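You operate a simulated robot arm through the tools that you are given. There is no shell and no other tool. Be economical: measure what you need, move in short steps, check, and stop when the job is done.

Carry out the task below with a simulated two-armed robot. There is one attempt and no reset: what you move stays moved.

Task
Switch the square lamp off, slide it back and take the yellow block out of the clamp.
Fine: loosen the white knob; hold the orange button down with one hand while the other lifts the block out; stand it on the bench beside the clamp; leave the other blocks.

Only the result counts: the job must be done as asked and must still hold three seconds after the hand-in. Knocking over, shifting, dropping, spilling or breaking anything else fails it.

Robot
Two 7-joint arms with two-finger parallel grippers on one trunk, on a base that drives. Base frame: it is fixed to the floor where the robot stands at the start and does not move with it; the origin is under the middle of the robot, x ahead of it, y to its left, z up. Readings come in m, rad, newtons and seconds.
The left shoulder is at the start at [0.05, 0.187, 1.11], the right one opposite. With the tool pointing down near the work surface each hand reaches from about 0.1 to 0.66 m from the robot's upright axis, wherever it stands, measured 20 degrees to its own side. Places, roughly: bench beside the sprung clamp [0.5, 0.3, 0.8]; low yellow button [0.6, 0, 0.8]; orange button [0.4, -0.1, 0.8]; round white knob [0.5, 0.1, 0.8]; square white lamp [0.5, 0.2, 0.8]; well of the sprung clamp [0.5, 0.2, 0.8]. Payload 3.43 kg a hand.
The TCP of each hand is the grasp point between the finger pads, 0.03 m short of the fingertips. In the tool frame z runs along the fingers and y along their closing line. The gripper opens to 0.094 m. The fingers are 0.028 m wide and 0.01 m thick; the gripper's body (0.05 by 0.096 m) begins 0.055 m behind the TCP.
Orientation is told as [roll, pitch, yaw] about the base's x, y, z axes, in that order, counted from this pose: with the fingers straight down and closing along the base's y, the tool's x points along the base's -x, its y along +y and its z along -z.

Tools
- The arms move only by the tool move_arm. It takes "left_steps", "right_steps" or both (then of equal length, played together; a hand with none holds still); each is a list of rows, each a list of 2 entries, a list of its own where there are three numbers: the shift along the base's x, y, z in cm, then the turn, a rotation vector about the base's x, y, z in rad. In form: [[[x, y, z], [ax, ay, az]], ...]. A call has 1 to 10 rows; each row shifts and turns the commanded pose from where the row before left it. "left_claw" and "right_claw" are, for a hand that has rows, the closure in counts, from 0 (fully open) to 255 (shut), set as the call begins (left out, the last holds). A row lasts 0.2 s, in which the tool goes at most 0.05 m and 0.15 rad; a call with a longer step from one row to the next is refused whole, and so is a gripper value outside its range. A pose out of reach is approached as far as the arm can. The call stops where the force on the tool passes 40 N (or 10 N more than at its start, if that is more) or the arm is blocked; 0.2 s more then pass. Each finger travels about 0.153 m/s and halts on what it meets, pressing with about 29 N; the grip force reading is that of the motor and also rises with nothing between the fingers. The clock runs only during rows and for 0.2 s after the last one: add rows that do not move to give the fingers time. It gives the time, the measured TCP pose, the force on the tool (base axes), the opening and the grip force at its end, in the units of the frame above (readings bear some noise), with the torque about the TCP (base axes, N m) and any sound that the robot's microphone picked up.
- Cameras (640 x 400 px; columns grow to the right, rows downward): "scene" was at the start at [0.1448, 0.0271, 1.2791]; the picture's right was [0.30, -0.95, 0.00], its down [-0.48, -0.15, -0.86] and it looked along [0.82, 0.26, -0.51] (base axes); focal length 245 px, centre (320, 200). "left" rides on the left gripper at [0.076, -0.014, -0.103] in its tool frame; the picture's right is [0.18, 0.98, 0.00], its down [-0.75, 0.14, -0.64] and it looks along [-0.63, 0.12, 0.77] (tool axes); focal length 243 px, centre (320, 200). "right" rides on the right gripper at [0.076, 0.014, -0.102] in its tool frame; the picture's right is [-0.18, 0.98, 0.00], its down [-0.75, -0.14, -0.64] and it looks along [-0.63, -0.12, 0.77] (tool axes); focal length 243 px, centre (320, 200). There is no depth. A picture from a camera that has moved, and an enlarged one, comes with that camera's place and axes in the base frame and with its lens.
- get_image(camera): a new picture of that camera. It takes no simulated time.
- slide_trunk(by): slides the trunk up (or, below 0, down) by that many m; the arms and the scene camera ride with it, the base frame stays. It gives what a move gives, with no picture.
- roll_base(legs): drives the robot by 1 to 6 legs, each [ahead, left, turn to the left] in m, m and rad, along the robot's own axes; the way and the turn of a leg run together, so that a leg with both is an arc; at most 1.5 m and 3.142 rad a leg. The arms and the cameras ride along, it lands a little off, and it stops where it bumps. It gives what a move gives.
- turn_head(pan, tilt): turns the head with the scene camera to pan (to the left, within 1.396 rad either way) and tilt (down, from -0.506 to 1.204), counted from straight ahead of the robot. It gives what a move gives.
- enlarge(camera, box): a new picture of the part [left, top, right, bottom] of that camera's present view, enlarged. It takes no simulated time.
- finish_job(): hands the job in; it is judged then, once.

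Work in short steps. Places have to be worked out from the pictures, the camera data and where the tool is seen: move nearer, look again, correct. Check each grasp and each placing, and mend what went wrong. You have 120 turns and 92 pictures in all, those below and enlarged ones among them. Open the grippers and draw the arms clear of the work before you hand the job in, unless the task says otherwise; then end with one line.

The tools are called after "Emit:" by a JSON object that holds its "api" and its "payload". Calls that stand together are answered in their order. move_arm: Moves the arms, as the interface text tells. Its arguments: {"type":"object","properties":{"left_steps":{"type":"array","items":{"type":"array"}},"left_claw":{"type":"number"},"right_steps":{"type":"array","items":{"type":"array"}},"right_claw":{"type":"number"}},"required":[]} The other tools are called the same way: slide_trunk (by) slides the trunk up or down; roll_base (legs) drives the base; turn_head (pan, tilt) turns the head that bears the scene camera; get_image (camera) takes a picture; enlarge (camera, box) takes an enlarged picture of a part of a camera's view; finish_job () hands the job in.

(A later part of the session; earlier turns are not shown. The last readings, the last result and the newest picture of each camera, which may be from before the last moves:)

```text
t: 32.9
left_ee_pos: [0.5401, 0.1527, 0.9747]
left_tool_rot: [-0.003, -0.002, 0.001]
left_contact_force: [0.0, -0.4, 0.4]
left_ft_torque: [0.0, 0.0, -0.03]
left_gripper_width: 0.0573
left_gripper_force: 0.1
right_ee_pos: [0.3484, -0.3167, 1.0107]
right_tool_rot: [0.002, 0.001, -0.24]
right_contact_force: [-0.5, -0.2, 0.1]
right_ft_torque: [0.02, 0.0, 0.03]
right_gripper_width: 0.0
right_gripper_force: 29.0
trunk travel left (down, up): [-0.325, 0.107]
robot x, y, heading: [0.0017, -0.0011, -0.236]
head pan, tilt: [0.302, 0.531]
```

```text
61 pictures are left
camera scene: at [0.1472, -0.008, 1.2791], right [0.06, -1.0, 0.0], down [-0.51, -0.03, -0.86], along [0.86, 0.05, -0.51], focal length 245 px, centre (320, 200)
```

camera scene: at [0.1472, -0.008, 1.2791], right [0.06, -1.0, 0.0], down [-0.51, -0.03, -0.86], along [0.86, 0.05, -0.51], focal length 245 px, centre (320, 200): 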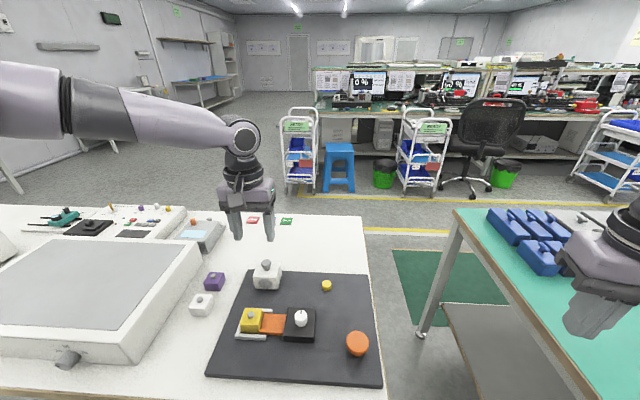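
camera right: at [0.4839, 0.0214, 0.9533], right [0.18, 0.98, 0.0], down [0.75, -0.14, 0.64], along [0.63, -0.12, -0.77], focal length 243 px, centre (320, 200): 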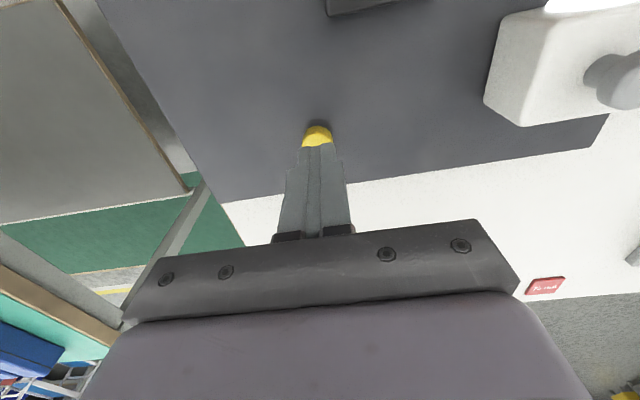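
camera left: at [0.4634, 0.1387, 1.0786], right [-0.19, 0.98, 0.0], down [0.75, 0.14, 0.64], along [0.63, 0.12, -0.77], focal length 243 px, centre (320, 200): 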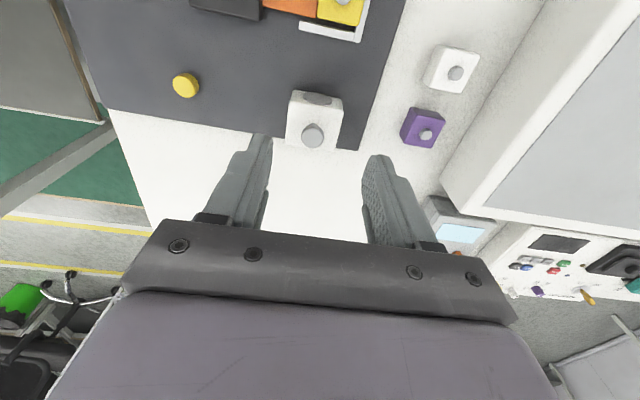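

Next, the white knob at about (0.449, 0.05). I move the left hand aside above the free bench side and bring the open right hand above the knob.

Emit:
{"api": "move_arm", "payload": {"left_steps": [[[-2, 2, 0], [0, 0, 0]], [[-2, 2, 0], [0, 0, 0]], [[-2, 2, 0], [0, 0, 0]], [[-2, 2, 0], [0, 0, 0]], [[0, 2, 0], [0, 0, 0]], [[0, 1, 0], [0, 0, 0]], [[0, 0, 0], [0, 0, 0]], [[0, 0, 0], [0, 0, 0]], [[0, 0, 0], [0, 0, 0]], [[0, 0, 0], [0, 0, 0]]], "right_steps": [[[1.2, 4, 0], [0, 0, 0]], [[1.2, 4.1, 0], [0, 0, 0]], [[1.2, 4.1, 0], [0, 0, -0.1]], [[1.2, 4.1, -1], [0, 0, -0.1]], [[1.2, 4.1, -1], [0, 0, -0.1]], [[1.1, 4.1, -1], [0, 0, 0]], [[1, 4.1, -1], [0, 0, 0]], [[1, 4.1, -1], [0, 0, 0]], [[1, 4.1, -1], [0, 0, 0]], [[0, 0, 0], [0, 0, 0]]], "right_claw": 90}}

Emit:
{"api": "get_image", "payload": {"camera": "right"}}

Emit:
{"api": "get_image", "payload": {"camera": "scene"}}

```text
t: 35.1
left_ee_pos: [0.4602, 0.2624, 0.9756]
left_tool_rot: [-0.005, -0.004, 0.002]
left_contact_force: [-0.4, 0.0, 0.0]
left_ft_torque: [-0.02, 0.02, -0.02]
left_gripper_width: 0.0573
left_gripper_force: 0.1
right_ee_pos: [0.4675, 0.0222, 0.9511]
right_tool_rot: [0.004, 0.003, -0.588]
right_contact_force: [0.4, 0.0, 1.4]
right_ft_torque: [-0.02, -0.03, 0.04]
right_gripper_width: 0.0607
right_gripper_force: 0.0
right hand out of reach, approached as far as the arm can: row 9
trunk travel left (down, up): [-0.325, 0.107]
robot x, y, heading: [0.0016, -0.0024, -0.24]
head pan, tilt: [0.302, 0.531]
```

```text
60 pictures are left
camera right: at [0.4114, 0.0783, 1.0538], right [0.7, 0.72, 0.0], down [0.55, -0.54, 0.64], along [0.46, -0.44, -0.77], focal length 243 px, centre (320, 200)
```

right: 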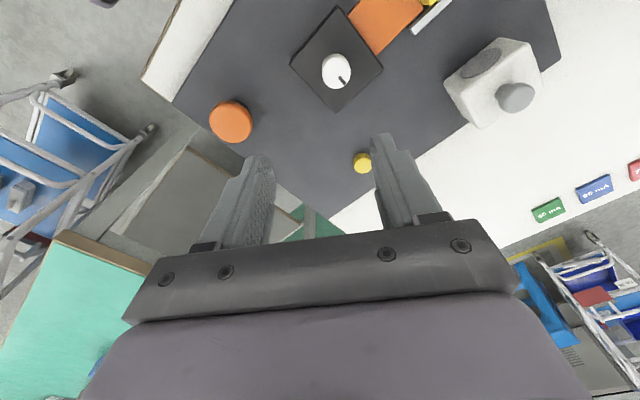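

```text
59 pictures are left
camera scene: at [0.1468, -0.0075, 1.2792], right [0.06, -1.0, 0.0], down [-0.51, -0.03, -0.86], along [0.86, 0.05, -0.51], focal length 245 px, centre (320, 200)
```

scene: 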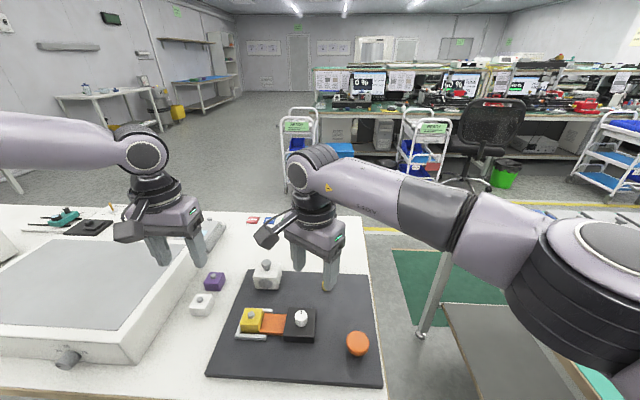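

The right hand's limit is about 16° across the centre. I turn the robot 0.14 rad back left so that the knob lies well inside.

Emit:
{"api": "roll_base", "payload": {"legs": [[0, 0, 0.14]]}}

Emit:
{"api": "get_image", "payload": {"camera": "right"}}

```text
t: 36.1
left_ee_pos: [0.4199, 0.3268, 0.9757]
left_tool_rot: [-0.005, -0.003, 0.143]
left_contact_force: [0.1, 0.1, -0.4]
left_ft_torque: [0.02, -0.01, -0.02]
left_gripper_width: 0.0572
left_gripper_force: 0.1
right_ee_pos: [0.4602, 0.0889, 0.9519]
right_tool_rot: [0.007, 0.001, -0.443]
right_contact_force: [0.4, 0.7, -0.4]
right_ft_torque: [0.02, -0.01, 0.01]
right_gripper_width: 0.0608
right_gripper_force: 0.0
trunk travel left (down, up): [-0.325, 0.107]
robot x, y, heading: [-0.0027, 0.0008, -0.099]
head pan, tilt: [0.302, 0.531]
```

```text
58 pictures are left
camera right: at [0.3964, 0.1357, 1.0546], right [0.59, 0.81, 0.01], down [0.62, -0.45, 0.64], along [0.52, -0.37, -0.77], focal length 243 px, centre (320, 200)
```

right: 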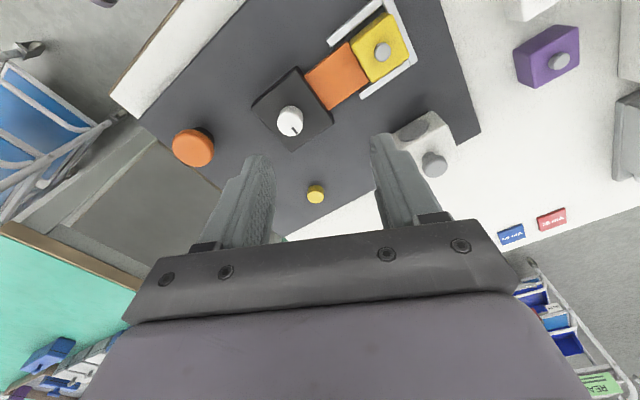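

The knob is at about (0.4525, 0.058). I go above it and lower to 0.90 for a refined look.

Emit:
{"api": "move_arm", "payload": {"right_steps": [[[-0.4, -1.5, 0], [0, 0, 0]], [[-0.4, -1.6, -2], [0, 0, 0]], [[0, 0, -3], [0, 0, 0]], [[0, 0, 0], [0, 0, 0]]]}}

Emit:
{"api": "get_image", "payload": {"camera": "right"}}

Emit:
{"api": "enlarge", "payload": {"camera": "scene", "box": [240, 230, 400, 350]}}

```text
t: 37.1
left_ee_pos: [0.4203, 0.3255, 0.9769]
left_tool_rot: [-0.003, -0.004, 0.143]
left_contact_force: [0.6, -0.8, 0.3]
left_ft_torque: [0.02, -0.01, 0.0]
left_gripper_width: 0.0572
left_gripper_force: 0.0
right_ee_pos: [0.4522, 0.0572, 0.9017]
right_tool_rot: [0.008, 0.0, -0.445]
right_contact_force: [0.7, 0.6, 0.4]
right_ft_torque: [-0.02, 0.03, -0.04]
right_gripper_width: 0.0611
right_gripper_force: 0.0
trunk travel left (down, up): [-0.325, 0.107]
robot x, y, heading: [-0.0014, -0.0004, -0.095]
head pan, tilt: [0.302, 0.531]
```

```text
57 pictures are left
camera right: at [0.3889, 0.1042, 1.0047], right [0.59, 0.81, 0.01], down [0.62, -0.45, 0.64], along [0.52, -0.37, -0.77], focal length 243 px, centre (320, 200)
```

right: 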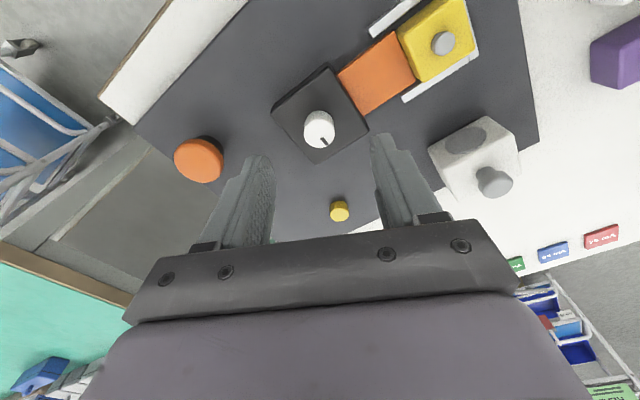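

```text
3.33 times, centred on (320, 290) of scene
camera zoom: at [0.1467, 0.0128, 1.2791], right [0.2, -0.98, 0.0], down [-0.5, -0.1, -0.86], along [0.84, 0.17, -0.51], focal length 816 px, centre (320, -100)
```

zoom: 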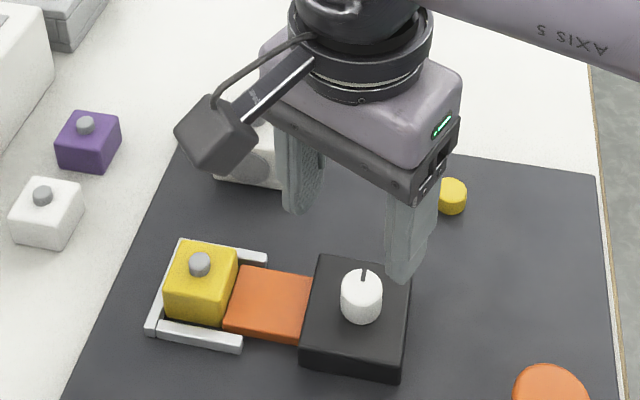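

The knob is centred at about (0.450, 0.058) with its top near 0.83. I descend to TCP 0.843 with the fingers straddling it.

Emit:
{"api": "move_arm", "payload": {"right_steps": [[[-0.1, 0.1, -2], [0, 0, 0]], [[0, 0, -2], [0, 0, 0]], [[0, 0, -1.8], [0, 0, 0]], [[0, 0, 0], [0, 0, 0]]]}}

Emit:
{"api": "get_image", "payload": {"camera": "right"}}

Emit:
{"api": "enlarge", "payload": {"camera": "scene", "box": [270, 240, 390, 340]}}

```text
t: 38.1
left_ee_pos: [0.4196, 0.3258, 0.9766]
left_tool_rot: [-0.004, -0.005, 0.142]
left_contact_force: [0.6, 0.4, 0.1]
left_ft_torque: [-0.01, 0.01, 0.0]
left_gripper_width: 0.0571
left_gripper_force: 0.0
right_ee_pos: [0.4503, 0.0582, 0.8432]
right_tool_rot: [0.007, 0.001, -0.443]
right_contact_force: [0.6, 0.3, 0.0]
right_ft_torque: [-0.01, -0.01, 0.02]
right_gripper_width: 0.0609
right_gripper_force: 0.1
trunk travel left (down, up): [-0.325, 0.107]
robot x, y, heading: [0.0002, 0.0011, -0.102]
head pan, tilt: [0.302, 0.531]
```

```text
55 pictures are left
camera right: at [0.3874, 0.1058, 0.946], right [0.59, 0.81, 0.01], down [0.62, -0.45, 0.64], along [0.52, -0.37, -0.77], focal length 243 px, centre (320, 200)
```

right: 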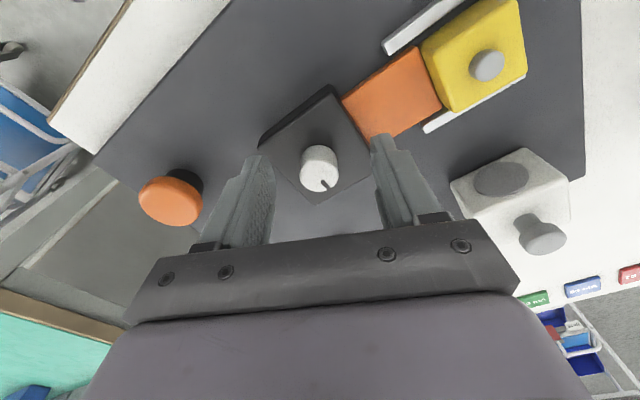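

```text
4.00 times, centred on (330, 290) of scene
camera zoom: at [0.1467, 0.0128, 1.2791], right [0.2, -0.98, 0.0], down [-0.5, -0.1, -0.86], along [0.84, 0.17, -0.51], focal length 980 px, centre (280, -160)
```

zoom: 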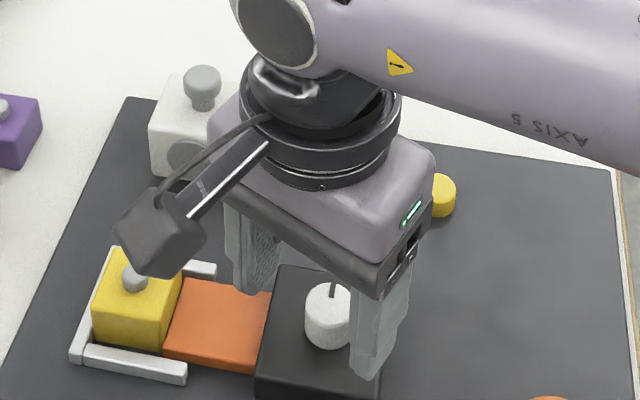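

The knob is centred between the fingers. I close on it.

Emit:
{"api": "move_arm", "payload": {"right_steps": [[[-0.1, 0.2, 0], [0, 0, 0]], [[0, 0, 0], [0, 0, 0]], [[0, 0, 0], [0, 0, 0]]], "right_claw": 255}}

```text
t: 38.9
left_ee_pos: [0.4201, 0.3238, 0.9753]
left_tool_rot: [-0.001, -0.003, 0.143]
left_contact_force: [0.4, -0.5, -0.7]
left_ft_torque: [0.01, -0.05, -0.01]
left_gripper_width: 0.0571
left_gripper_force: 0.1
right_ee_pos: [0.4498, 0.0563, 0.8427]
right_tool_rot: [-0.003, -0.001, -0.446]
right_contact_force: [-10.6, -23.5, -1.9]
right_ft_torque: [-0.16, 0.56, -0.31]
right_gripper_width: 0.0253
right_gripper_force: 44.3
trunk travel left (down, up): [-0.325, 0.107]
robot x, y, heading: [0.0013, 0.0018, -0.095]
head pan, tilt: [0.302, 0.531]
```

The side force shows the knob's centre is slightly towards -y. I ease the command by 0.4 cm to relieve it.

Emit:
{"api": "move_arm", "payload": {"right_steps": [[[-0.15, -0.35, 0], [0, 0, 0]], [[0, 0, 0], [0, 0, 0]]]}}

```text
t: 39.5
left_ee_pos: [0.4196, 0.3251, 0.975]
left_tool_rot: [-0.002, -0.003, 0.143]
left_contact_force: [-0.1, -1.0, -0.3]
left_ft_torque: [0.04, 0.0, -0.03]
left_gripper_width: 0.0571
left_gripper_force: 0.1
right_ee_pos: [0.4488, 0.0563, 0.8429]
right_tool_rot: [0.006, 0.0, -0.445]
right_contact_force: [0.5, -12.6, -8.5]
right_ft_torque: [-0.42, 0.45, -0.16]
right_gripper_width: 0.0256
right_gripper_force: 44.8
trunk travel left (down, up): [-0.325, 0.107]
robot x, y, heading: [-0.001, -0.0013, -0.102]
head pan, tilt: [0.302, 0.531]
```

Still 12 N sideways; I ease a little more, then begin turning anticlockwise (+z) to loosen.

Emit:
{"api": "move_arm", "payload": {"right_steps": [[[0, -0.2, 0], [0, 0, 0]], [[0, 0, 0], [0, 0, 0.1]], [[0, 0, 0], [0, 0, 0.1]], [[0, 0, 0], [0, 0, 0.1]], [[0, 0, 0], [0, 0, 0.1]]]}}

Emit:
{"api": "get_image", "payload": {"camera": "right"}}

```text
t: 40.7
left_ee_pos: [0.4208, 0.3232, 0.9772]
left_tool_rot: [-0.002, -0.003, 0.143]
left_contact_force: [0.9, 0.2, -0.9]
left_ft_torque: [0.0, -0.01, 0.03]
left_gripper_width: 0.0573
left_gripper_force: 0.1
right_ee_pos: [0.4476, 0.051, 0.8441]
right_tool_rot: [0.002, 0.002, -0.044]
right_contact_force: [-7.1, -21.6, -8.0]
right_ft_torque: [-0.31, -0.59, -0.24]
right_gripper_width: 0.0256
right_gripper_force: 45.1
trunk travel left (down, up): [-0.325, 0.107]
robot x, y, heading: [-0.0007, 0.0017, -0.096]
head pan, tilt: [0.302, 0.531]
```

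```text
53 pictures are left
camera right: at [0.3725, 0.0714, 0.9461], right [0.23, 0.97, 0.0], down [0.75, -0.18, 0.64], along [0.62, -0.15, -0.77], focal length 243 px, centre (320, 200)
```

right: 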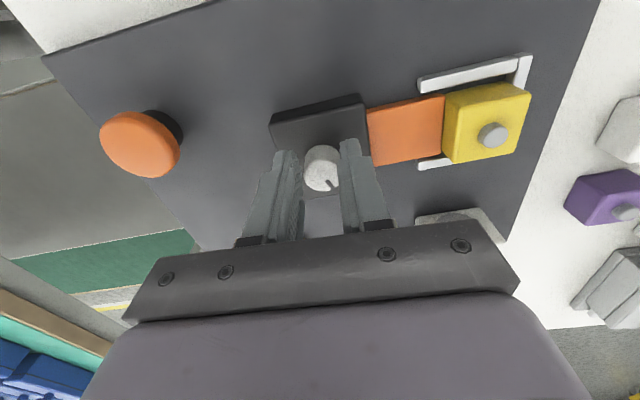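

The knob turns with the hand (its mark moved with the gripper). I recenter a bit and continue.

Emit:
{"api": "move_arm", "payload": {"right_steps": [[[-0.1, -0.3, 0], [0, 0, 0]], [[0, 0, 0], [0, 0, 0.1]], [[0, 0, 0], [0, 0, 0.1]], [[0, 0, 0], [0, 0, 0.1]], [[0, 0, 0], [0, 0, 0.1]], [[0, 0, 0], [0, 0, 0.1]]]}}

Emit:
{"api": "get_image", "payload": {"camera": "right"}}

```text
t: 42.1
left_ee_pos: [0.4193, 0.323, 0.977]
left_tool_rot: [-0.001, -0.004, 0.142]
left_contact_force: [0.0, -0.1, 0.4]
left_ft_torque: [-0.01, 0.01, 0.01]
left_gripper_width: 0.0573
left_gripper_force: 0.1
right_ee_pos: [0.4476, 0.0464, 0.8431]
right_tool_rot: [-0.004, 0.004, 0.454]
right_contact_force: [2.8, -30.8, -4.6]
right_ft_torque: [-0.25, -0.91, -0.33]
right_gripper_width: 0.0256
right_gripper_force: 45.3
trunk travel left (down, up): [-0.325, 0.107]
robot x, y, heading: [-0.0006, 0.0014, -0.098]
head pan, tilt: [0.302, 0.531]
```

```text
52 pictures are left
camera right: at [0.3743, 0.0281, 0.9461], right [-0.26, 0.96, 0.0], down [0.74, 0.21, 0.64], along [0.62, 0.17, -0.77], focal length 243 px, centre (320, 200)
```

right: 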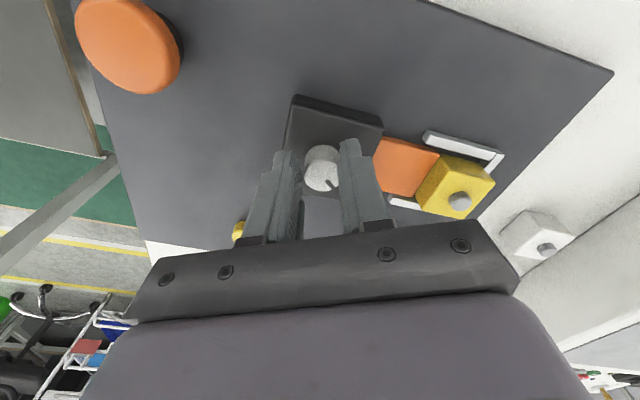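

The knob's axis is about 1.1 cm ahead of the TCP, so the hand has to circle slightly. I relieve the side force and keep turning with matching shifts.

Emit:
{"api": "move_arm", "payload": {"right_steps": [[[0, -0.5, 0], [0, 0, 0]], [[0.05, -0.1, 0], [0, 0, 0.1]], [[0.05, -0.1, 0], [0, 0, 0.1]], [[0.06, -0.1, 0], [0, 0, 0.1]], [[0.07, -0.09, 0], [0, 0, 0.1]], [[0.08, -0.08, 0], [0, 0, 0.1]], [[0.09, -0.07, 0], [0, 0, 0.1]]]}}

Emit:
{"api": "get_image", "payload": {"camera": "right"}}

Emit:
{"api": "get_image", "payload": {"camera": "scene"}}

```text
t: 43.7
left_ee_pos: [0.4217, 0.3241, 0.9749]
left_tool_rot: [-0.003, -0.002, 0.143]
left_contact_force: [-1.1, -0.7, -0.4]
left_ft_torque: [0.02, 0.02, -0.01]
left_gripper_width: 0.0572
left_gripper_force: 0.1
right_ee_pos: [0.454, 0.0407, 0.8439]
right_tool_rot: [0.005, -0.002, 1.007]
right_contact_force: [20.5, -6.7, -4.8]
right_ft_torque: [-0.25, -0.28, -0.23]
right_gripper_width: 0.0255
right_gripper_force: 44.6
right hand out of reach, approached as far as the arm can: row 7
trunk travel left (down, up): [-0.325, 0.107]
robot x, y, heading: [-0.0021, 0.0023, -0.099]
head pan, tilt: [0.302, 0.531]
```

```text
51 pictures are left
camera right: at [0.4006, -0.0139, 0.9459], right [-0.73, 0.68, 0.0], down [0.52, 0.56, 0.64], along [0.44, 0.47, -0.77], focal length 243 px, centre (320, 200)
```

right: 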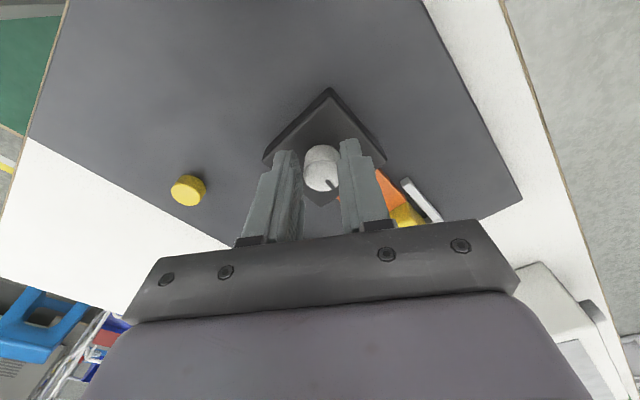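

```text
50 pictures are left
camera scene: at [0.1488, 0.0123, 1.2788], right [0.2, -0.98, 0.0], down [-0.5, -0.1, -0.86], along [0.84, 0.18, -0.51], focal length 245 px, centre (320, 200)
```

scene: 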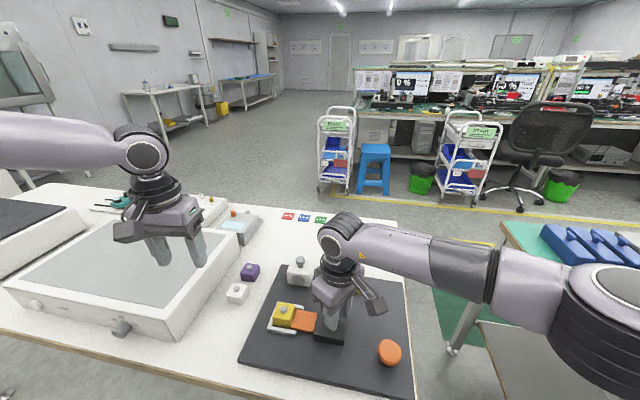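

About 83° turned so far with no stop felt, and the wrist is at its limit. I release, lift and wind the wrist back over the knob's axis (0.459, 0.051) while checking the knob.

Emit:
{"api": "move_arm", "payload": {"right_steps": [[[0, 0, 0], [0, 0, 0]], [[0, 0, 0], [0, 0, 0]]], "right_claw": 90}}

Emit:
{"api": "move_arm", "payload": {"right_steps": [[[0, 0, 2], [0, 0, 0]], [[0, 0, 2], [0, 0, -0.15]], [[0, 0, 0], [0, 0, -0.15]], [[0, 0, 0], [0, 0, -0.15]], [[0, 0, 0], [0, 0, -0.15]], [[0, 0, 0], [0, 0, -0.15]], [[0, 0, 0], [0, 0, -0.15]], [[0, 0, 0], [0, 0, -0.15]], [[0, 0, 0], [0, 0, -0.15]], [[0, 0, 0], [0, 0, -0.15]]]}}

Emit:
{"api": "get_image", "payload": {"camera": "right"}}

Emit:
{"api": "enlarge", "payload": {"camera": "scene", "box": [250, 260, 410, 380]}}

```text
t: 44.3
left_ee_pos: [0.4212, 0.3252, 0.9761]
left_tool_rot: [-0.001, -0.001, 0.144]
left_contact_force: [-0.1, 0.5, 0.1]
left_ft_torque: [0.03, -0.01, 0.02]
left_gripper_width: 0.0574
left_gripper_force: 0.0
right_ee_pos: [0.4502, 0.0426, 0.8433]
right_tool_rot: [0.006, 0.0, 1.008]
right_contact_force: [0.0, 1.3, 0.4]
right_ft_torque: [0.0, 0.0, -0.01]
right_gripper_width: 0.0608
right_gripper_force: 0.0
trunk travel left (down, up): [-0.325, 0.107]
robot x, y, heading: [-0.0, 0.0026, -0.098]
head pan, tilt: [0.302, 0.531]
```

```text
t: 46.5
left_ee_pos: [0.4205, 0.3254, 0.9759]
left_tool_rot: [-0.004, -0.002, 0.143]
left_contact_force: [-0.1, 0.5, -0.3]
left_ft_torque: [0.0, 0.02, 0.02]
left_gripper_width: 0.0572
left_gripper_force: 0.0
right_ee_pos: [0.4507, 0.0422, 0.8841]
right_tool_rot: [0.005, 0.0, -0.347]
right_contact_force: [-0.1, 0.4, 0.5]
right_ft_torque: [0.04, 0.02, -0.02]
right_gripper_width: 0.0606
right_gripper_force: 0.1
trunk travel left (down, up): [-0.325, 0.107]
robot x, y, heading: [0.0014, -0.0007, -0.1]
head pan, tilt: [0.302, 0.531]
```

```text
49 pictures are left
camera right: at [0.3837, 0.0823, 0.9865], right [0.51, 0.86, 0.01], down [0.66, -0.39, 0.64], along [0.55, -0.32, -0.77], focal length 243 px, centre (320, 200)
```

right: 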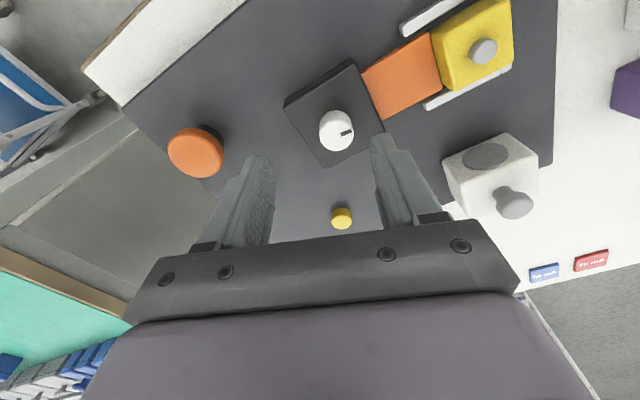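

```text
3.33 times, centred on (330, 320) of scene
camera zoom: at [0.1467, 0.0128, 1.2791], right [0.2, -0.98, 0.0], down [-0.5, -0.1, -0.86], along [0.84, 0.17, -0.51], focal length 816 px, centre (287, -200)
```

zoom: 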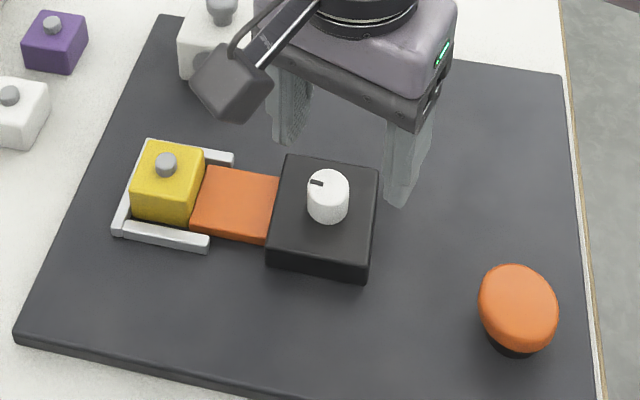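

The knob's mark now points to +y, about 80° anticlockwise. I regrasp it to continue until a stop.

Emit:
{"api": "move_arm", "payload": {"right_steps": [[[0.55, 1.1, 0], [0, 0, -0.15]], [[0, 0, -2.2], [0, 0, 0]], [[0, 0, -2.2], [0, 0, 0]], [[0, 0, 0], [0, 0, 0]]]}}

Emit:
{"api": "move_arm", "payload": {"right_steps": [[[0, 0, 0], [0, 0, 0]], [[0, 0, 0], [0, 0, 0]], [[0, 0, 0], [0, 0, 0]]], "right_claw": 255}}

```text
t: 47.5
left_ee_pos: [0.4213, 0.3253, 0.9763]
left_tool_rot: [-0.001, -0.004, 0.143]
left_contact_force: [0.9, -0.3, -0.9]
left_ft_torque: [0.01, -0.01, -0.04]
left_gripper_width: 0.0571
left_gripper_force: 0.1
right_ee_pos: [0.4577, 0.0515, 0.84]
right_tool_rot: [0.005, -0.002, -0.493]
right_contact_force: [-0.3, -0.3, 0.0]
right_ft_torque: [0.03, 0.0, -0.03]
right_gripper_width: 0.061
right_gripper_force: 0.1
trunk travel left (down, up): [-0.325, 0.107]
robot x, y, heading: [-0.0017, 0.0015, -0.1]
head pan, tilt: [0.302, 0.531]
```

```text
t: 48.3
left_ee_pos: [0.4201, 0.3254, 0.9751]
left_tool_rot: [-0.005, -0.003, 0.143]
left_contact_force: [0.3, 0.1, -0.4]
left_ft_torque: [0.01, -0.02, -0.01]
left_gripper_width: 0.0573
left_gripper_force: 0.0
right_ee_pos: [0.4579, 0.0526, 0.8389]
right_tool_rot: [0.003, 0.0, -0.494]
right_contact_force: [0.1, 2.8, -2.2]
right_ft_torque: [0.01, -0.16, -0.03]
right_gripper_width: 0.0257
right_gripper_force: 45.0
trunk travel left (down, up): [-0.325, 0.107]
robot x, y, heading: [-0.0013, -0.0001, -0.095]
head pan, tilt: [0.302, 0.531]
```

The grasp is well centred this time (3 N). I turn on in 0.1 rad steps.

Emit:
{"api": "move_arm", "payload": {"right_steps": [[[0, 0, 0], [0, 0, 0.1]], [[0, 0, 0], [0, 0, 0.1]], [[0, 0, 0], [0, 0, 0.1]], [[0, 0, 0], [0, 0, 0.1]], [[0, 0, 0], [0, 0, 0.1]], [[0, 0, 0], [0, 0, 0.1]], [[0, 0, 0], [0, 0, 0.1]]]}}

Emit:
{"api": "get_image", "payload": {"camera": "right"}}

```text
t: 49.9
left_ee_pos: [0.4206, 0.3255, 0.9759]
left_tool_rot: [-0.004, -0.005, 0.143]
left_contact_force: [-0.1, -0.8, -0.3]
left_ft_torque: [-0.01, 0.0, -0.01]
left_gripper_width: 0.0574
left_gripper_force: 0.1
right_ee_pos: [0.4566, 0.0512, 0.8402]
right_tool_rot: [0.003, 0.001, 0.207]
right_contact_force: [-4.9, -11.6, -5.3]
right_ft_torque: [-0.36, -0.32, -0.02]
right_gripper_width: 0.0256
right_gripper_force: 45.5
trunk travel left (down, up): [-0.325, 0.107]
robot x, y, heading: [0.0021, -0.0034, -0.098]
head pan, tilt: [0.302, 0.531]
```

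```text
47 pictures are left
camera right: at [0.3792, 0.0507, 0.9423], right [-0.02, 1.0, 0.0], down [0.77, 0.02, 0.64], along [0.64, 0.02, -0.77], focal length 243 px, centre (320, 200)
```

right: 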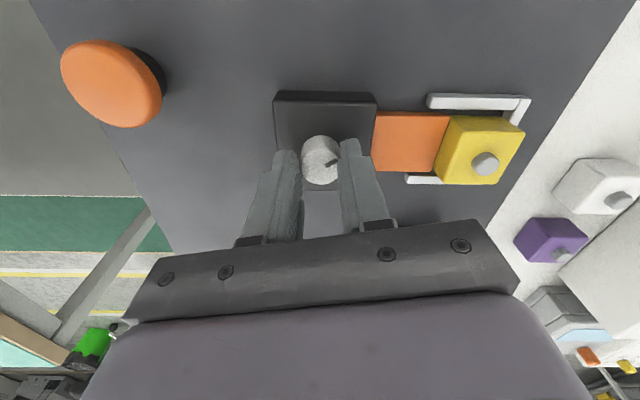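

The mark now points to +y (about 90° turned). I turn a bit further to see whether the knob still follows or is at its stop.

Emit:
{"api": "move_arm", "payload": {"right_steps": [[[0, -0.1, 0], [0, 0, 0]], [[0, 0, 0], [0, 0, 0.1]], [[0, 0, 0], [0, 0, 0.1]], [[0, 0, 0], [0, 0, 0.1]], [[0, 0, 0], [0, 0, 0.1]]]}}

Emit:
{"api": "enlarge", "payload": {"camera": "right", "box": [240, 80, 400, 230]}}

```text
t: 51.1
left_ee_pos: [0.4208, 0.3239, 0.9756]
left_tool_rot: [-0.002, -0.003, 0.143]
left_contact_force: [-0.6, 0.1, -1.1]
left_ft_torque: [0.04, 0.0, 0.0]
left_gripper_width: 0.0573
left_gripper_force: 0.0
right_ee_pos: [0.4581, 0.049, 0.8393]
right_tool_rot: [0.001, 0.001, 0.608]
right_contact_force: [-1.3, -16.5, -5.9]
right_ft_torque: [-0.32, -0.03, -0.03]
right_gripper_width: 0.0256
right_gripper_force: 45.0
trunk travel left (down, up): [-0.325, 0.107]
robot x, y, heading: [0.0003, -0.0009, -0.098]
head pan, tilt: [0.302, 0.531]
```

```text
2.67 times, centred on (320, 155) of right
camera zoom: at [0.3867, 0.0195, 0.9423], right [-0.41, 0.91, 0.0], down [0.7, 0.31, 0.64], along [0.58, 0.26, -0.77], focal length 647 px, centre (320, 320)
```

zoom: 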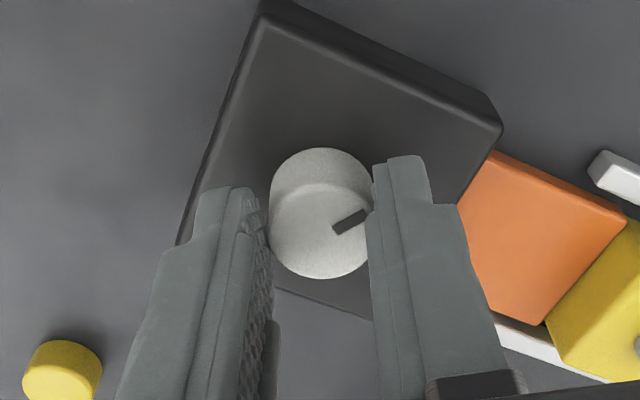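

The knob still follows (the mark is now past +y). I keep turning to the wrist's limit.

Emit:
{"api": "move_arm", "payload": {"right_steps": [[[0, -0.2, 0], [0, 0, 0.1]], [[0, 0, 0], [0, 0, 0.1]], [[0, 0, 0], [0, 0, 0.1]], [[0, 0, 0], [0, 0, 0.1]]]}}

Emit:
{"api": "enlarge", "payload": {"camera": "right", "box": [240, 80, 400, 230]}}

```text
t: 52.1
left_ee_pos: [0.4208, 0.325, 0.9755]
left_tool_rot: [-0.002, -0.002, 0.143]
left_contact_force: [-0.1, 1.0, -0.1]
left_ft_torque: [0.02, -0.01, -0.02]
left_gripper_width: 0.0574
left_gripper_force: 0.1
right_ee_pos: [0.4585, 0.0467, 0.839]
right_tool_rot: [0.007, 0.0, 0.959]
right_contact_force: [9.8, -10.1, -4.6]
right_ft_torque: [-1.03, 0.3, -0.05]
right_gripper_width: 0.0256
right_gripper_force: 45.1
right hand out of reach, approached as far as the arm can: row 4
trunk travel left (down, up): [-0.325, 0.107]
robot x, y, heading: [-0.002, 0.0058, -0.095]
head pan, tilt: [0.302, 0.531]
```

```text
2.67 times, centred on (320, 155) of right
camera zoom: at [0.4027, -0.0037, 0.9422], right [-0.7, 0.72, 0.0], down [0.55, 0.53, 0.64], along [0.46, 0.45, -0.77], focal length 647 px, centre (320, 320)
```

zoom: 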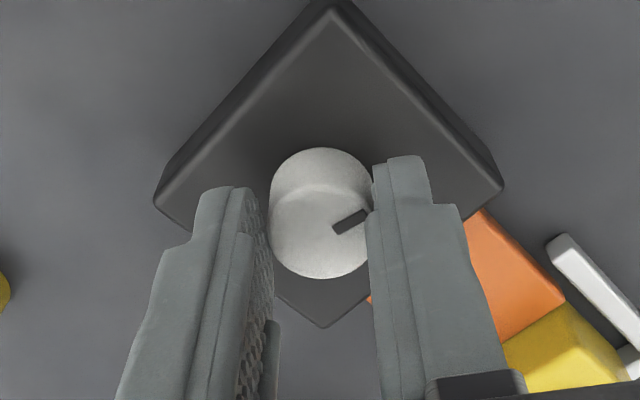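

The knob followed all the way, about 150° in total. I release, lift and unwind the wrist, then turn the robot a further 0.1 right so that both the block and the orange button are comfortable.

Emit:
{"api": "move_arm", "payload": {"right_steps": [[[0, 0, 0], [0, 0, 0]], [[0, 0, 0], [0, 0, 0]]], "right_claw": 90}}

Emit:
{"api": "move_arm", "payload": {"right_steps": [[[0, 0, 3], [0, 0, 0]], [[0, 0, 4], [0, 0, -0.15]], [[0, -3, 2], [0, 0, -0.15]], [[-1, -3, 0], [0, 0, -0.15]], [[-2, -3, 0], [0, 0, -0.15]], [[-1, -2, 0], [0, 0, -0.15]], [[0, 0, 0], [0, 0, -0.15]]]}}

Emit:
{"api": "roll_base", "payload": {"legs": [[0, 0, -0.1]]}}

Emit:
{"api": "get_image", "payload": {"camera": "right"}}

Emit:
{"api": "get_image", "payload": {"camera": "scene"}}

```text
t: 52.7
left_ee_pos: [0.4193, 0.326, 0.976]
left_tool_rot: [-0.004, -0.002, 0.143]
left_contact_force: [0.3, 0.3, -0.1]
left_ft_torque: [-0.02, -0.01, -0.02]
left_gripper_width: 0.057
left_gripper_force: 0.1
right_ee_pos: [0.4556, 0.0507, 0.8396]
right_tool_rot: [0.005, 0.001, 0.957]
right_contact_force: [0.8, 0.0, -0.7]
right_ft_torque: [0.0, 0.01, -0.03]
right_gripper_width: 0.0609
right_gripper_force: 0.0
trunk travel left (down, up): [-0.325, 0.107]
robot x, y, heading: [0.0014, 0.0023, -0.096]
head pan, tilt: [0.302, 0.531]
```

```text
t: 54.3
left_ee_pos: [0.4201, 0.3261, 0.9749]
left_tool_rot: [-0.004, -0.003, 0.142]
left_contact_force: [-0.7, 0.3, 0.7]
left_ft_torque: [0.01, -0.01, -0.01]
left_gripper_width: 0.0572
left_gripper_force: 0.0
right_ee_pos: [0.4168, -0.0606, 0.9294]
right_tool_rot: [0.008, -0.001, 0.056]
right_contact_force: [-0.2, 0.1, -0.7]
right_ft_torque: [-0.01, 0.0, 0.02]
right_gripper_width: 0.0609
right_gripper_force: 0.1
trunk travel left (down, up): [-0.325, 0.107]
robot x, y, heading: [-0.0013, 0.0035, -0.096]
head pan, tilt: [0.302, 0.531]
```

```text
t: 55.2
left_ee_pos: [0.4491, 0.2816, 0.9755]
left_tool_rot: [-0.003, -0.003, 0.044]
left_contact_force: [-0.3, -0.1, -0.7]
left_ft_torque: [-0.03, -0.01, -0.01]
left_gripper_width: 0.0573
left_gripper_force: 0.1
right_ee_pos: [0.4088, -0.1024, 0.9296]
right_tool_rot: [0.005, -0.001, -0.042]
right_contact_force: [-0.3, -1.0, 0.6]
right_ft_torque: [0.03, -0.02, 0.01]
right_gripper_width: 0.0609
right_gripper_force: 0.1
trunk travel left (down, up): [-0.325, 0.107]
robot x, y, heading: [0.0001, 0.0058, -0.194]
head pan, tilt: [0.302, 0.531]
```

```text
44 pictures are left
camera right: at [0.3332, -0.083, 1.0324], right [0.23, 0.97, 0.01], down [0.75, -0.18, 0.64], along [0.63, -0.14, -0.77], focal length 243 px, centre (320, 200)
```

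right: 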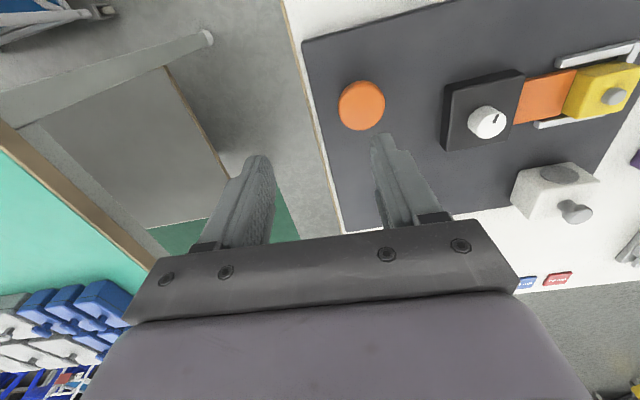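

```text
43 pictures are left
camera scene: at [0.1473, -0.0021, 1.2791], right [0.1, -0.99, 0.0], down [-0.5, -0.05, -0.86], along [0.86, 0.09, -0.51], focal length 245 px, centre (320, 200)
```

scene: 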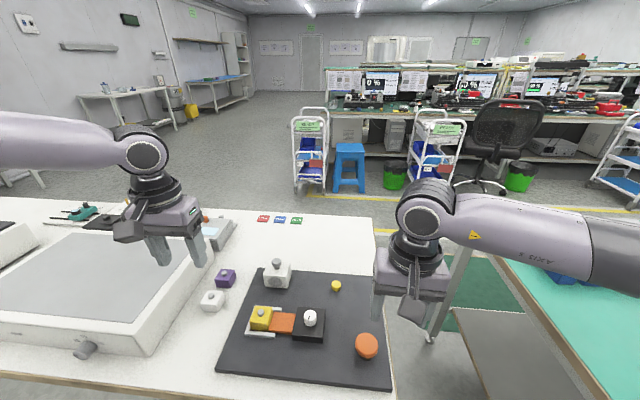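

The orange button is at (0.414, -0.061, 0.815). I bring the closed right hand over it and the open left hand over the block at about (0.45, 0.153).

Emit:
{"api": "move_arm", "payload": {"left_steps": [[[0, -3.2, -1], [0, 0, -0.044]], [[0, -3.2, -1], [0, 0, 0]], [[0, -3.2, -2], [0, 0, 0]], [[0, -3.3, -1], [0, 0, 0]], [[0, 0, 0], [0, 0, 0]]], "right_steps": [[[0.5, 2, -1], [0, 0, 0]], [[0, 2.1, -1], [0, 0, 0]], [[0, 0, -1], [0, 0, 0]], [[0, 0, -2], [0, 0, 0]], [[0, 0, 0], [0, 0, 0]]], "left_claw": 60, "right_claw": 255}}

Emit:
{"api": "get_image", "payload": {"camera": "left"}}

Emit:
{"api": "get_image", "payload": {"camera": "right"}}

Emit:
{"api": "enlarge", "payload": {"camera": "scene", "box": [210, 260, 370, 380]}}

```text
t: 56.4
left_ee_pos: [0.449, 0.1533, 0.9261]
left_tool_rot: [-0.004, -0.004, 0.0]
left_contact_force: [0.1, 0.0, 0.1]
left_ft_torque: [0.01, 0.0, -0.01]
left_gripper_width: 0.072
left_gripper_force: 0.0
right_ee_pos: [0.4147, -0.0612, 0.8796]
right_tool_rot: [0.005, 0.0, -0.042]
right_contact_force: [-0.7, -0.6, 0.3]
right_ft_torque: [0.0, 0.02, 0.0]
right_gripper_width: 0.0
right_gripper_force: 28.9
trunk travel left (down, up): [-0.325, 0.107]
robot x, y, heading: [0.0012, 0.0025, -0.198]
head pan, tilt: [0.302, 0.531]
```

```text
42 pictures are left
camera left: at [0.3729, 0.1384, 1.0285], right [-0.18, 0.98, 0.0], down [0.75, 0.14, 0.64], along [0.63, 0.12, -0.76], focal length 243 px, centre (320, 200)
```

left: 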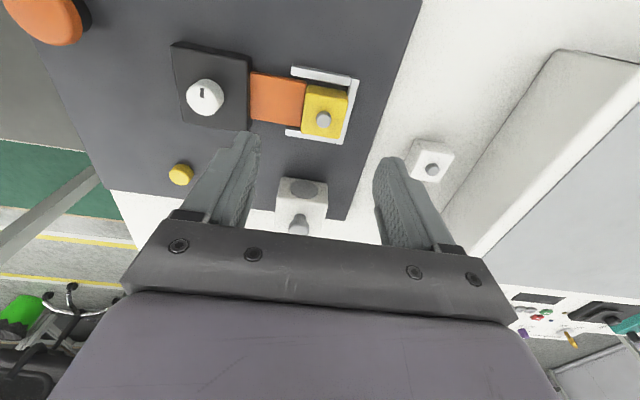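

```text
41 pictures are left
camera right: at [0.3381, -0.0413, 0.9821], right [0.23, 0.97, 0.01], down [0.75, -0.18, 0.64], along [0.63, -0.14, -0.77], focal length 243 px, centre (320, 200)
```

right: 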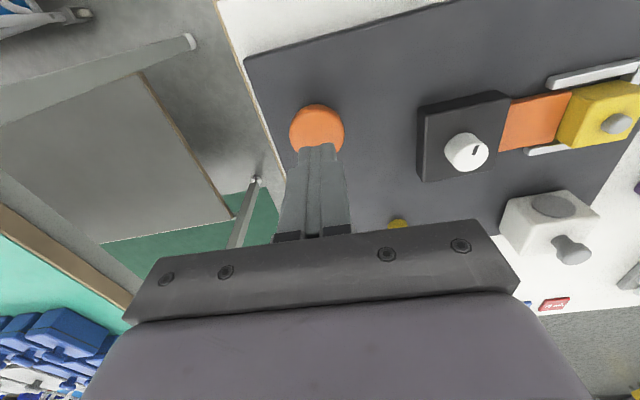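

```text
3.33 times, centred on (290, 320) of scene
camera zoom: at [0.1472, -0.0017, 1.2791], right [0.1, -0.99, 0.0], down [-0.5, -0.05, -0.86], along [0.86, 0.09, -0.51], focal length 816 px, centre (420, -200)
```

zoom: 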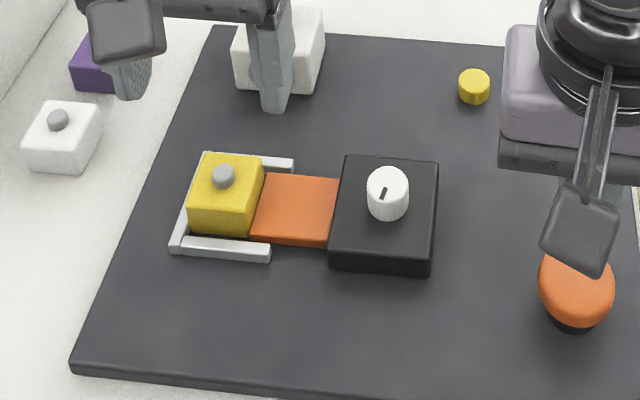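

The knob now points roughly towards me. I press the orange button down in small steps with the right hand and look for the jaw to retract.

Emit:
{"api": "move_arm", "payload": {"right_steps": [[[0, 0, -1.5], [0, 0, 0]], [[0, 0, -1.3], [0, 0, 0]], [[0, 0, -0.4], [0, 0, 0]], [[0, 0, -0.4], [0, 0, 0]], [[0, 0, -0.4], [0, 0, 0]]]}}

Emit:
{"api": "enlarge", "payload": {"camera": "scene", "box": [210, 260, 410, 390]}}

```text
t: 57.6
left_ee_pos: [0.4519, 0.1519, 0.9249]
left_tool_rot: [-0.003, -0.004, 0.0]
left_contact_force: [1.3, 0.7, -0.9]
left_ft_torque: [-0.03, 0.0, 0.04]
left_gripper_width: 0.072
left_gripper_force: 0.0
right_ee_pos: [0.4149, -0.0613, 0.8393]
right_tool_rot: [0.005, 0.001, -0.042]
right_contact_force: [0.8, 0.5, 0.1]
right_ft_torque: [0.0, 0.0, -0.01]
right_gripper_width: 0.0001
right_gripper_force: 29.4
trunk travel left (down, up): [-0.325, 0.107]
robot x, y, heading: [-0.0016, -0.0003, -0.197]
head pan, tilt: [0.302, 0.531]
```

```text
3.08 times, centred on (310, 325) of scene
camera zoom: at [0.1472, -0.0019, 1.2791], right [0.1, -0.99, 0.0], down [-0.5, -0.05, -0.86], along [0.86, 0.09, -0.51], focal length 754 px, centre (351, -185)
```

zoom: 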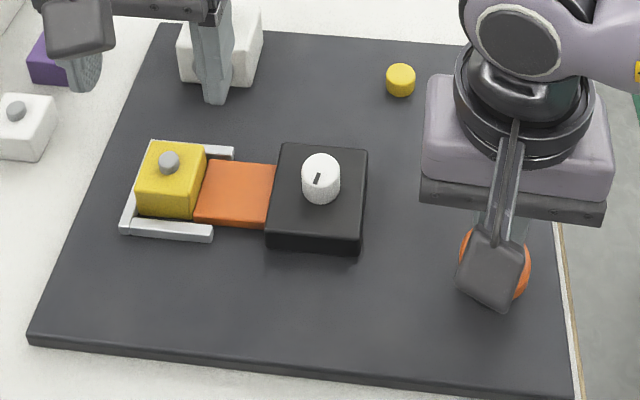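

No contact yet with the tip at 0.809. I continue down.

Emit:
{"api": "move_arm", "payload": {"right_steps": [[[0, 0, -0.3], [0, 0, 0]], [[0, 0, -0.3], [0, 0, 0]], [[0, 0, -0.3], [0, 0, 0]], [[0, 0, -0.2], [0, 0, 0]]]}}

Emit:
{"api": "enlarge", "payload": {"camera": "scene", "box": [210, 260, 410, 390]}}

```text
t: 58.6
left_ee_pos: [0.4505, 0.1519, 0.9261]
left_tool_rot: [-0.005, -0.001, -0.001]
left_contact_force: [0.4, 0.3, 0.3]
left_ft_torque: [0.0, 0.02, -0.02]
left_gripper_width: 0.0718
left_gripper_force: 0.0
right_ee_pos: [0.4128, -0.0599, 0.829]
right_tool_rot: [0.004, 0.0, -0.042]
right_contact_force: [-1.4, -3.1, 8.6]
right_ft_torque: [-0.09, 0.02, -0.03]
right_gripper_width: 0.0001
right_gripper_force: 29.3
trunk travel left (down, up): [-0.325, 0.107]
robot x, y, heading: [-0.0009, -0.001, -0.2]
head pan, tilt: [0.302, 0.531]
```

```text
3.08 times, centred on (310, 325) of scene
camera zoom: at [0.1466, -0.0021, 1.2793], right [0.1, -0.99, 0.0], down [-0.5, -0.05, -0.86], along [0.86, 0.09, -0.51], focal length 754 px, centre (351, -185)
```

zoom: 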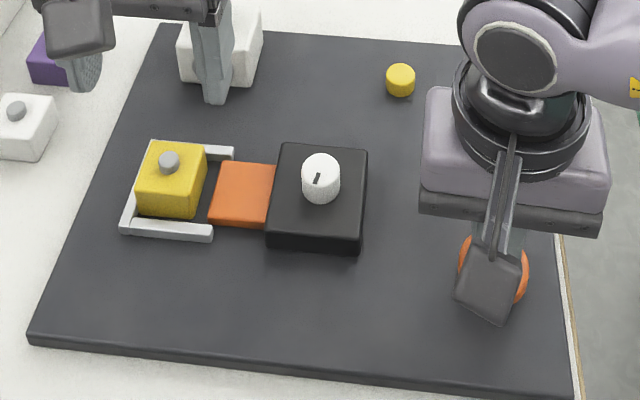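

The jaw is retracting; a gap shows beside the block. I press slightly further to open it fully.

Emit:
{"api": "move_arm", "payload": {"right_steps": [[[0, 0, -0.3], [0, 0, 0]], [[0, 0, -0.3], [0, 0, 0]], [[0, 0, 0], [0, 0, 0]]]}}

Emit:
{"api": "enlarge", "payload": {"camera": "scene", "box": [210, 260, 410, 390]}}

Emit:
{"api": "enlarge", "payload": {"camera": "left", "box": [230, 40, 390, 160]}}

```text
t: 59.4
left_ee_pos: [0.4498, 0.1522, 0.9248]
left_tool_rot: [-0.003, -0.003, -0.001]
left_contact_force: [0.7, 0.4, 0.4]
left_ft_torque: [0.02, -0.01, 0.03]
left_gripper_width: 0.0718
left_gripper_force: 0.1
right_ee_pos: [0.4144, -0.0614, 0.8237]
right_tool_rot: [0.006, -0.003, -0.042]
right_contact_force: [-0.1, -5.2, 12.6]
right_ft_torque: [-0.13, 0.03, 0.02]
right_gripper_width: 0.0
right_gripper_force: 28.3
trunk travel left (down, up): [-0.325, 0.107]
robot x, y, heading: [0.004, 0.0002, -0.194]
head pan, tilt: [0.302, 0.531]
```

```text
3.08 times, centred on (310, 325) of scene
camera zoom: at [0.1464, -0.0021, 1.2794], right [0.1, -0.99, 0.0], down [-0.5, -0.05, -0.86], along [0.86, 0.09, -0.51], focal length 754 px, centre (351, -185)
```

zoom: 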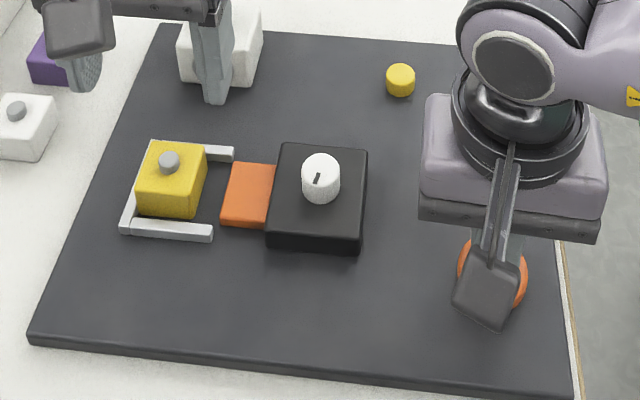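

```text
3.33 times, centred on (310, 100) of left
camera zoom: at [0.3724, 0.1386, 1.0291], right [-0.18, 0.98, 0.0], down [0.75, 0.14, 0.64], along [0.63, 0.12, -0.76], focal length 809 px, centre (353, 533)
```

zoom: 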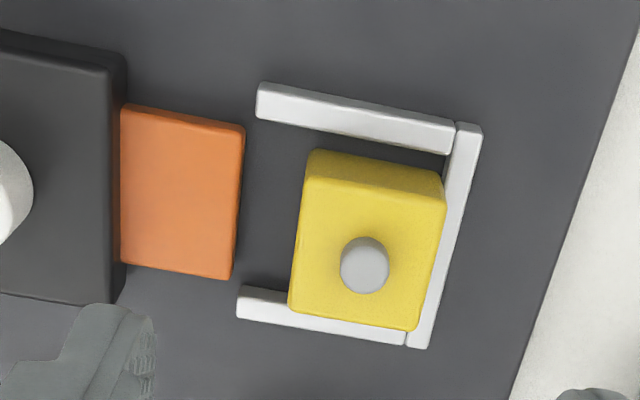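

The jaw is well open and holds (12.6 N on the button). I lower the left hand towards the block, first to 0.865, centred at (0.4535, 0.155).

Emit:
{"api": "move_arm", "payload": {"left_steps": [[[0.35, 0.3, -3], [0, 0, 0]], [[0, 0, -3], [0, 0, 0]], [[0, 0, 0], [0, 0, 0]]]}}

Emit:
{"api": "get_image", "payload": {"camera": "left"}}

Emit:
{"api": "enlarge", "payload": {"camera": "scene", "box": [210, 260, 370, 380]}}

```text
t: 60.2
left_ee_pos: [0.4534, 0.1551, 0.865]
left_tool_rot: [-0.004, -0.005, 0.0]
left_contact_force: [-0.6, -0.2, -0.4]
left_ft_torque: [-0.03, 0.01, 0.0]
left_gripper_width: 0.0717
left_gripper_force: 0.1
right_ee_pos: [0.4139, -0.0612, 0.8234]
right_tool_rot: [0.005, -0.003, -0.043]
right_contact_force: [2.2, -4.7, 16.0]
right_ft_torque: [-0.17, 0.0, 0.04]
right_gripper_width: 0.0
right_gripper_force: 29.2
trunk travel left (down, up): [-0.325, 0.107]
robot x, y, heading: [-0.0014, -0.0015, -0.199]
head pan, tilt: [0.302, 0.531]
```

```text
35 pictures are left
camera left: at [0.3761, 0.142, 0.9683], right [-0.18, 0.98, 0.0], down [0.75, 0.14, 0.65], along [0.63, 0.12, -0.76], focal length 243 px, centre (320, 200)
```

left: 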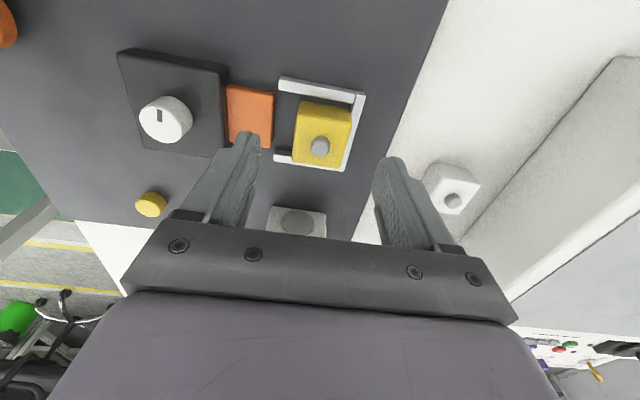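

```text
3.33 times, centred on (290, 320) of scene
camera zoom: at [0.1464, -0.0021, 1.2793], right [0.1, -0.99, 0.0], down [-0.5, -0.05, -0.86], along [0.86, 0.09, -0.51], focal length 816 px, centre (420, -200)
```

zoom: 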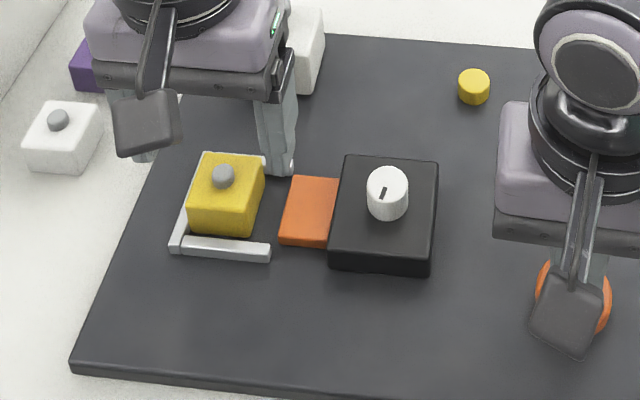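

The block's centre is at about (0.453, 0.157). I narrow the opening to 5 cm so the near finger clears the jaw, then lower to TCP 0.828.

Emit:
{"api": "move_arm", "payload": {"left_steps": [[[0, 0.15, 0], [0, 0, 0]], [[0, 0, -1.5], [0, 0, 0]], [[0, 0, -1.5], [0, 0, 0]], [[0, 0, -0.7], [0, 0, 0]], [[0, 0, 0], [0, 0, 0]]], "left_claw": 120}}

Emit:
{"api": "get_image", "payload": {"camera": "left"}}

Emit:
{"api": "enlarge", "payload": {"camera": "scene", "box": [220, 270, 340, 370]}}

```text
t: 61.4
left_ee_pos: [0.4542, 0.1573, 0.8302]
left_tool_rot: [-0.004, -0.003, 0.0]
left_contact_force: [0.7, -0.8, 0.9]
left_ft_torque: [0.01, -0.02, 0.0]
left_gripper_width: 0.0496
left_gripper_force: 0.0
right_ee_pos: [0.4143, -0.0611, 0.8234]
right_tool_rot: [0.009, -0.002, -0.042]
right_contact_force: [3.6, -4.7, 17.3]
right_ft_torque: [-0.13, -0.08, -0.02]
right_gripper_width: 0.0
right_gripper_force: 29.1
trunk travel left (down, up): [-0.325, 0.107]
robot x, y, heading: [0.0002, -0.0033, -0.201]
head pan, tilt: [0.302, 0.531]
```

```text
33 pictures are left
camera left: at [0.3761, 0.1433, 0.9322], right [-0.18, 0.98, 0.0], down [0.75, 0.14, 0.64], along [0.63, 0.12, -0.76], focal length 243 px, centre (320, 200)
```

left: 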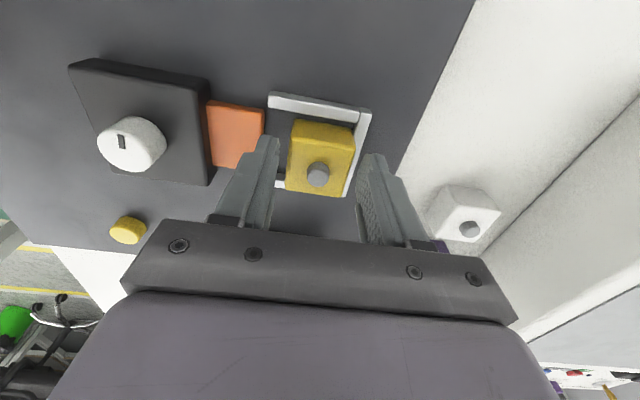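

```text
4.00 times, centred on (280, 320) of scene
camera zoom: at [0.1464, -0.0021, 1.2793], right [0.1, -0.99, 0.0], down [-0.5, -0.05, -0.86], along [0.86, 0.09, -0.51], focal length 980 px, centre (480, -280)
```

zoom: 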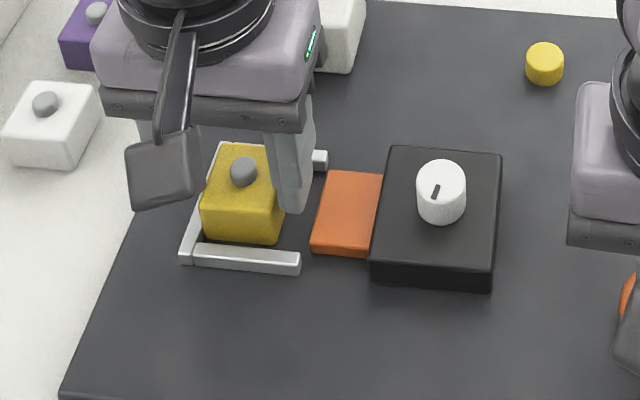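

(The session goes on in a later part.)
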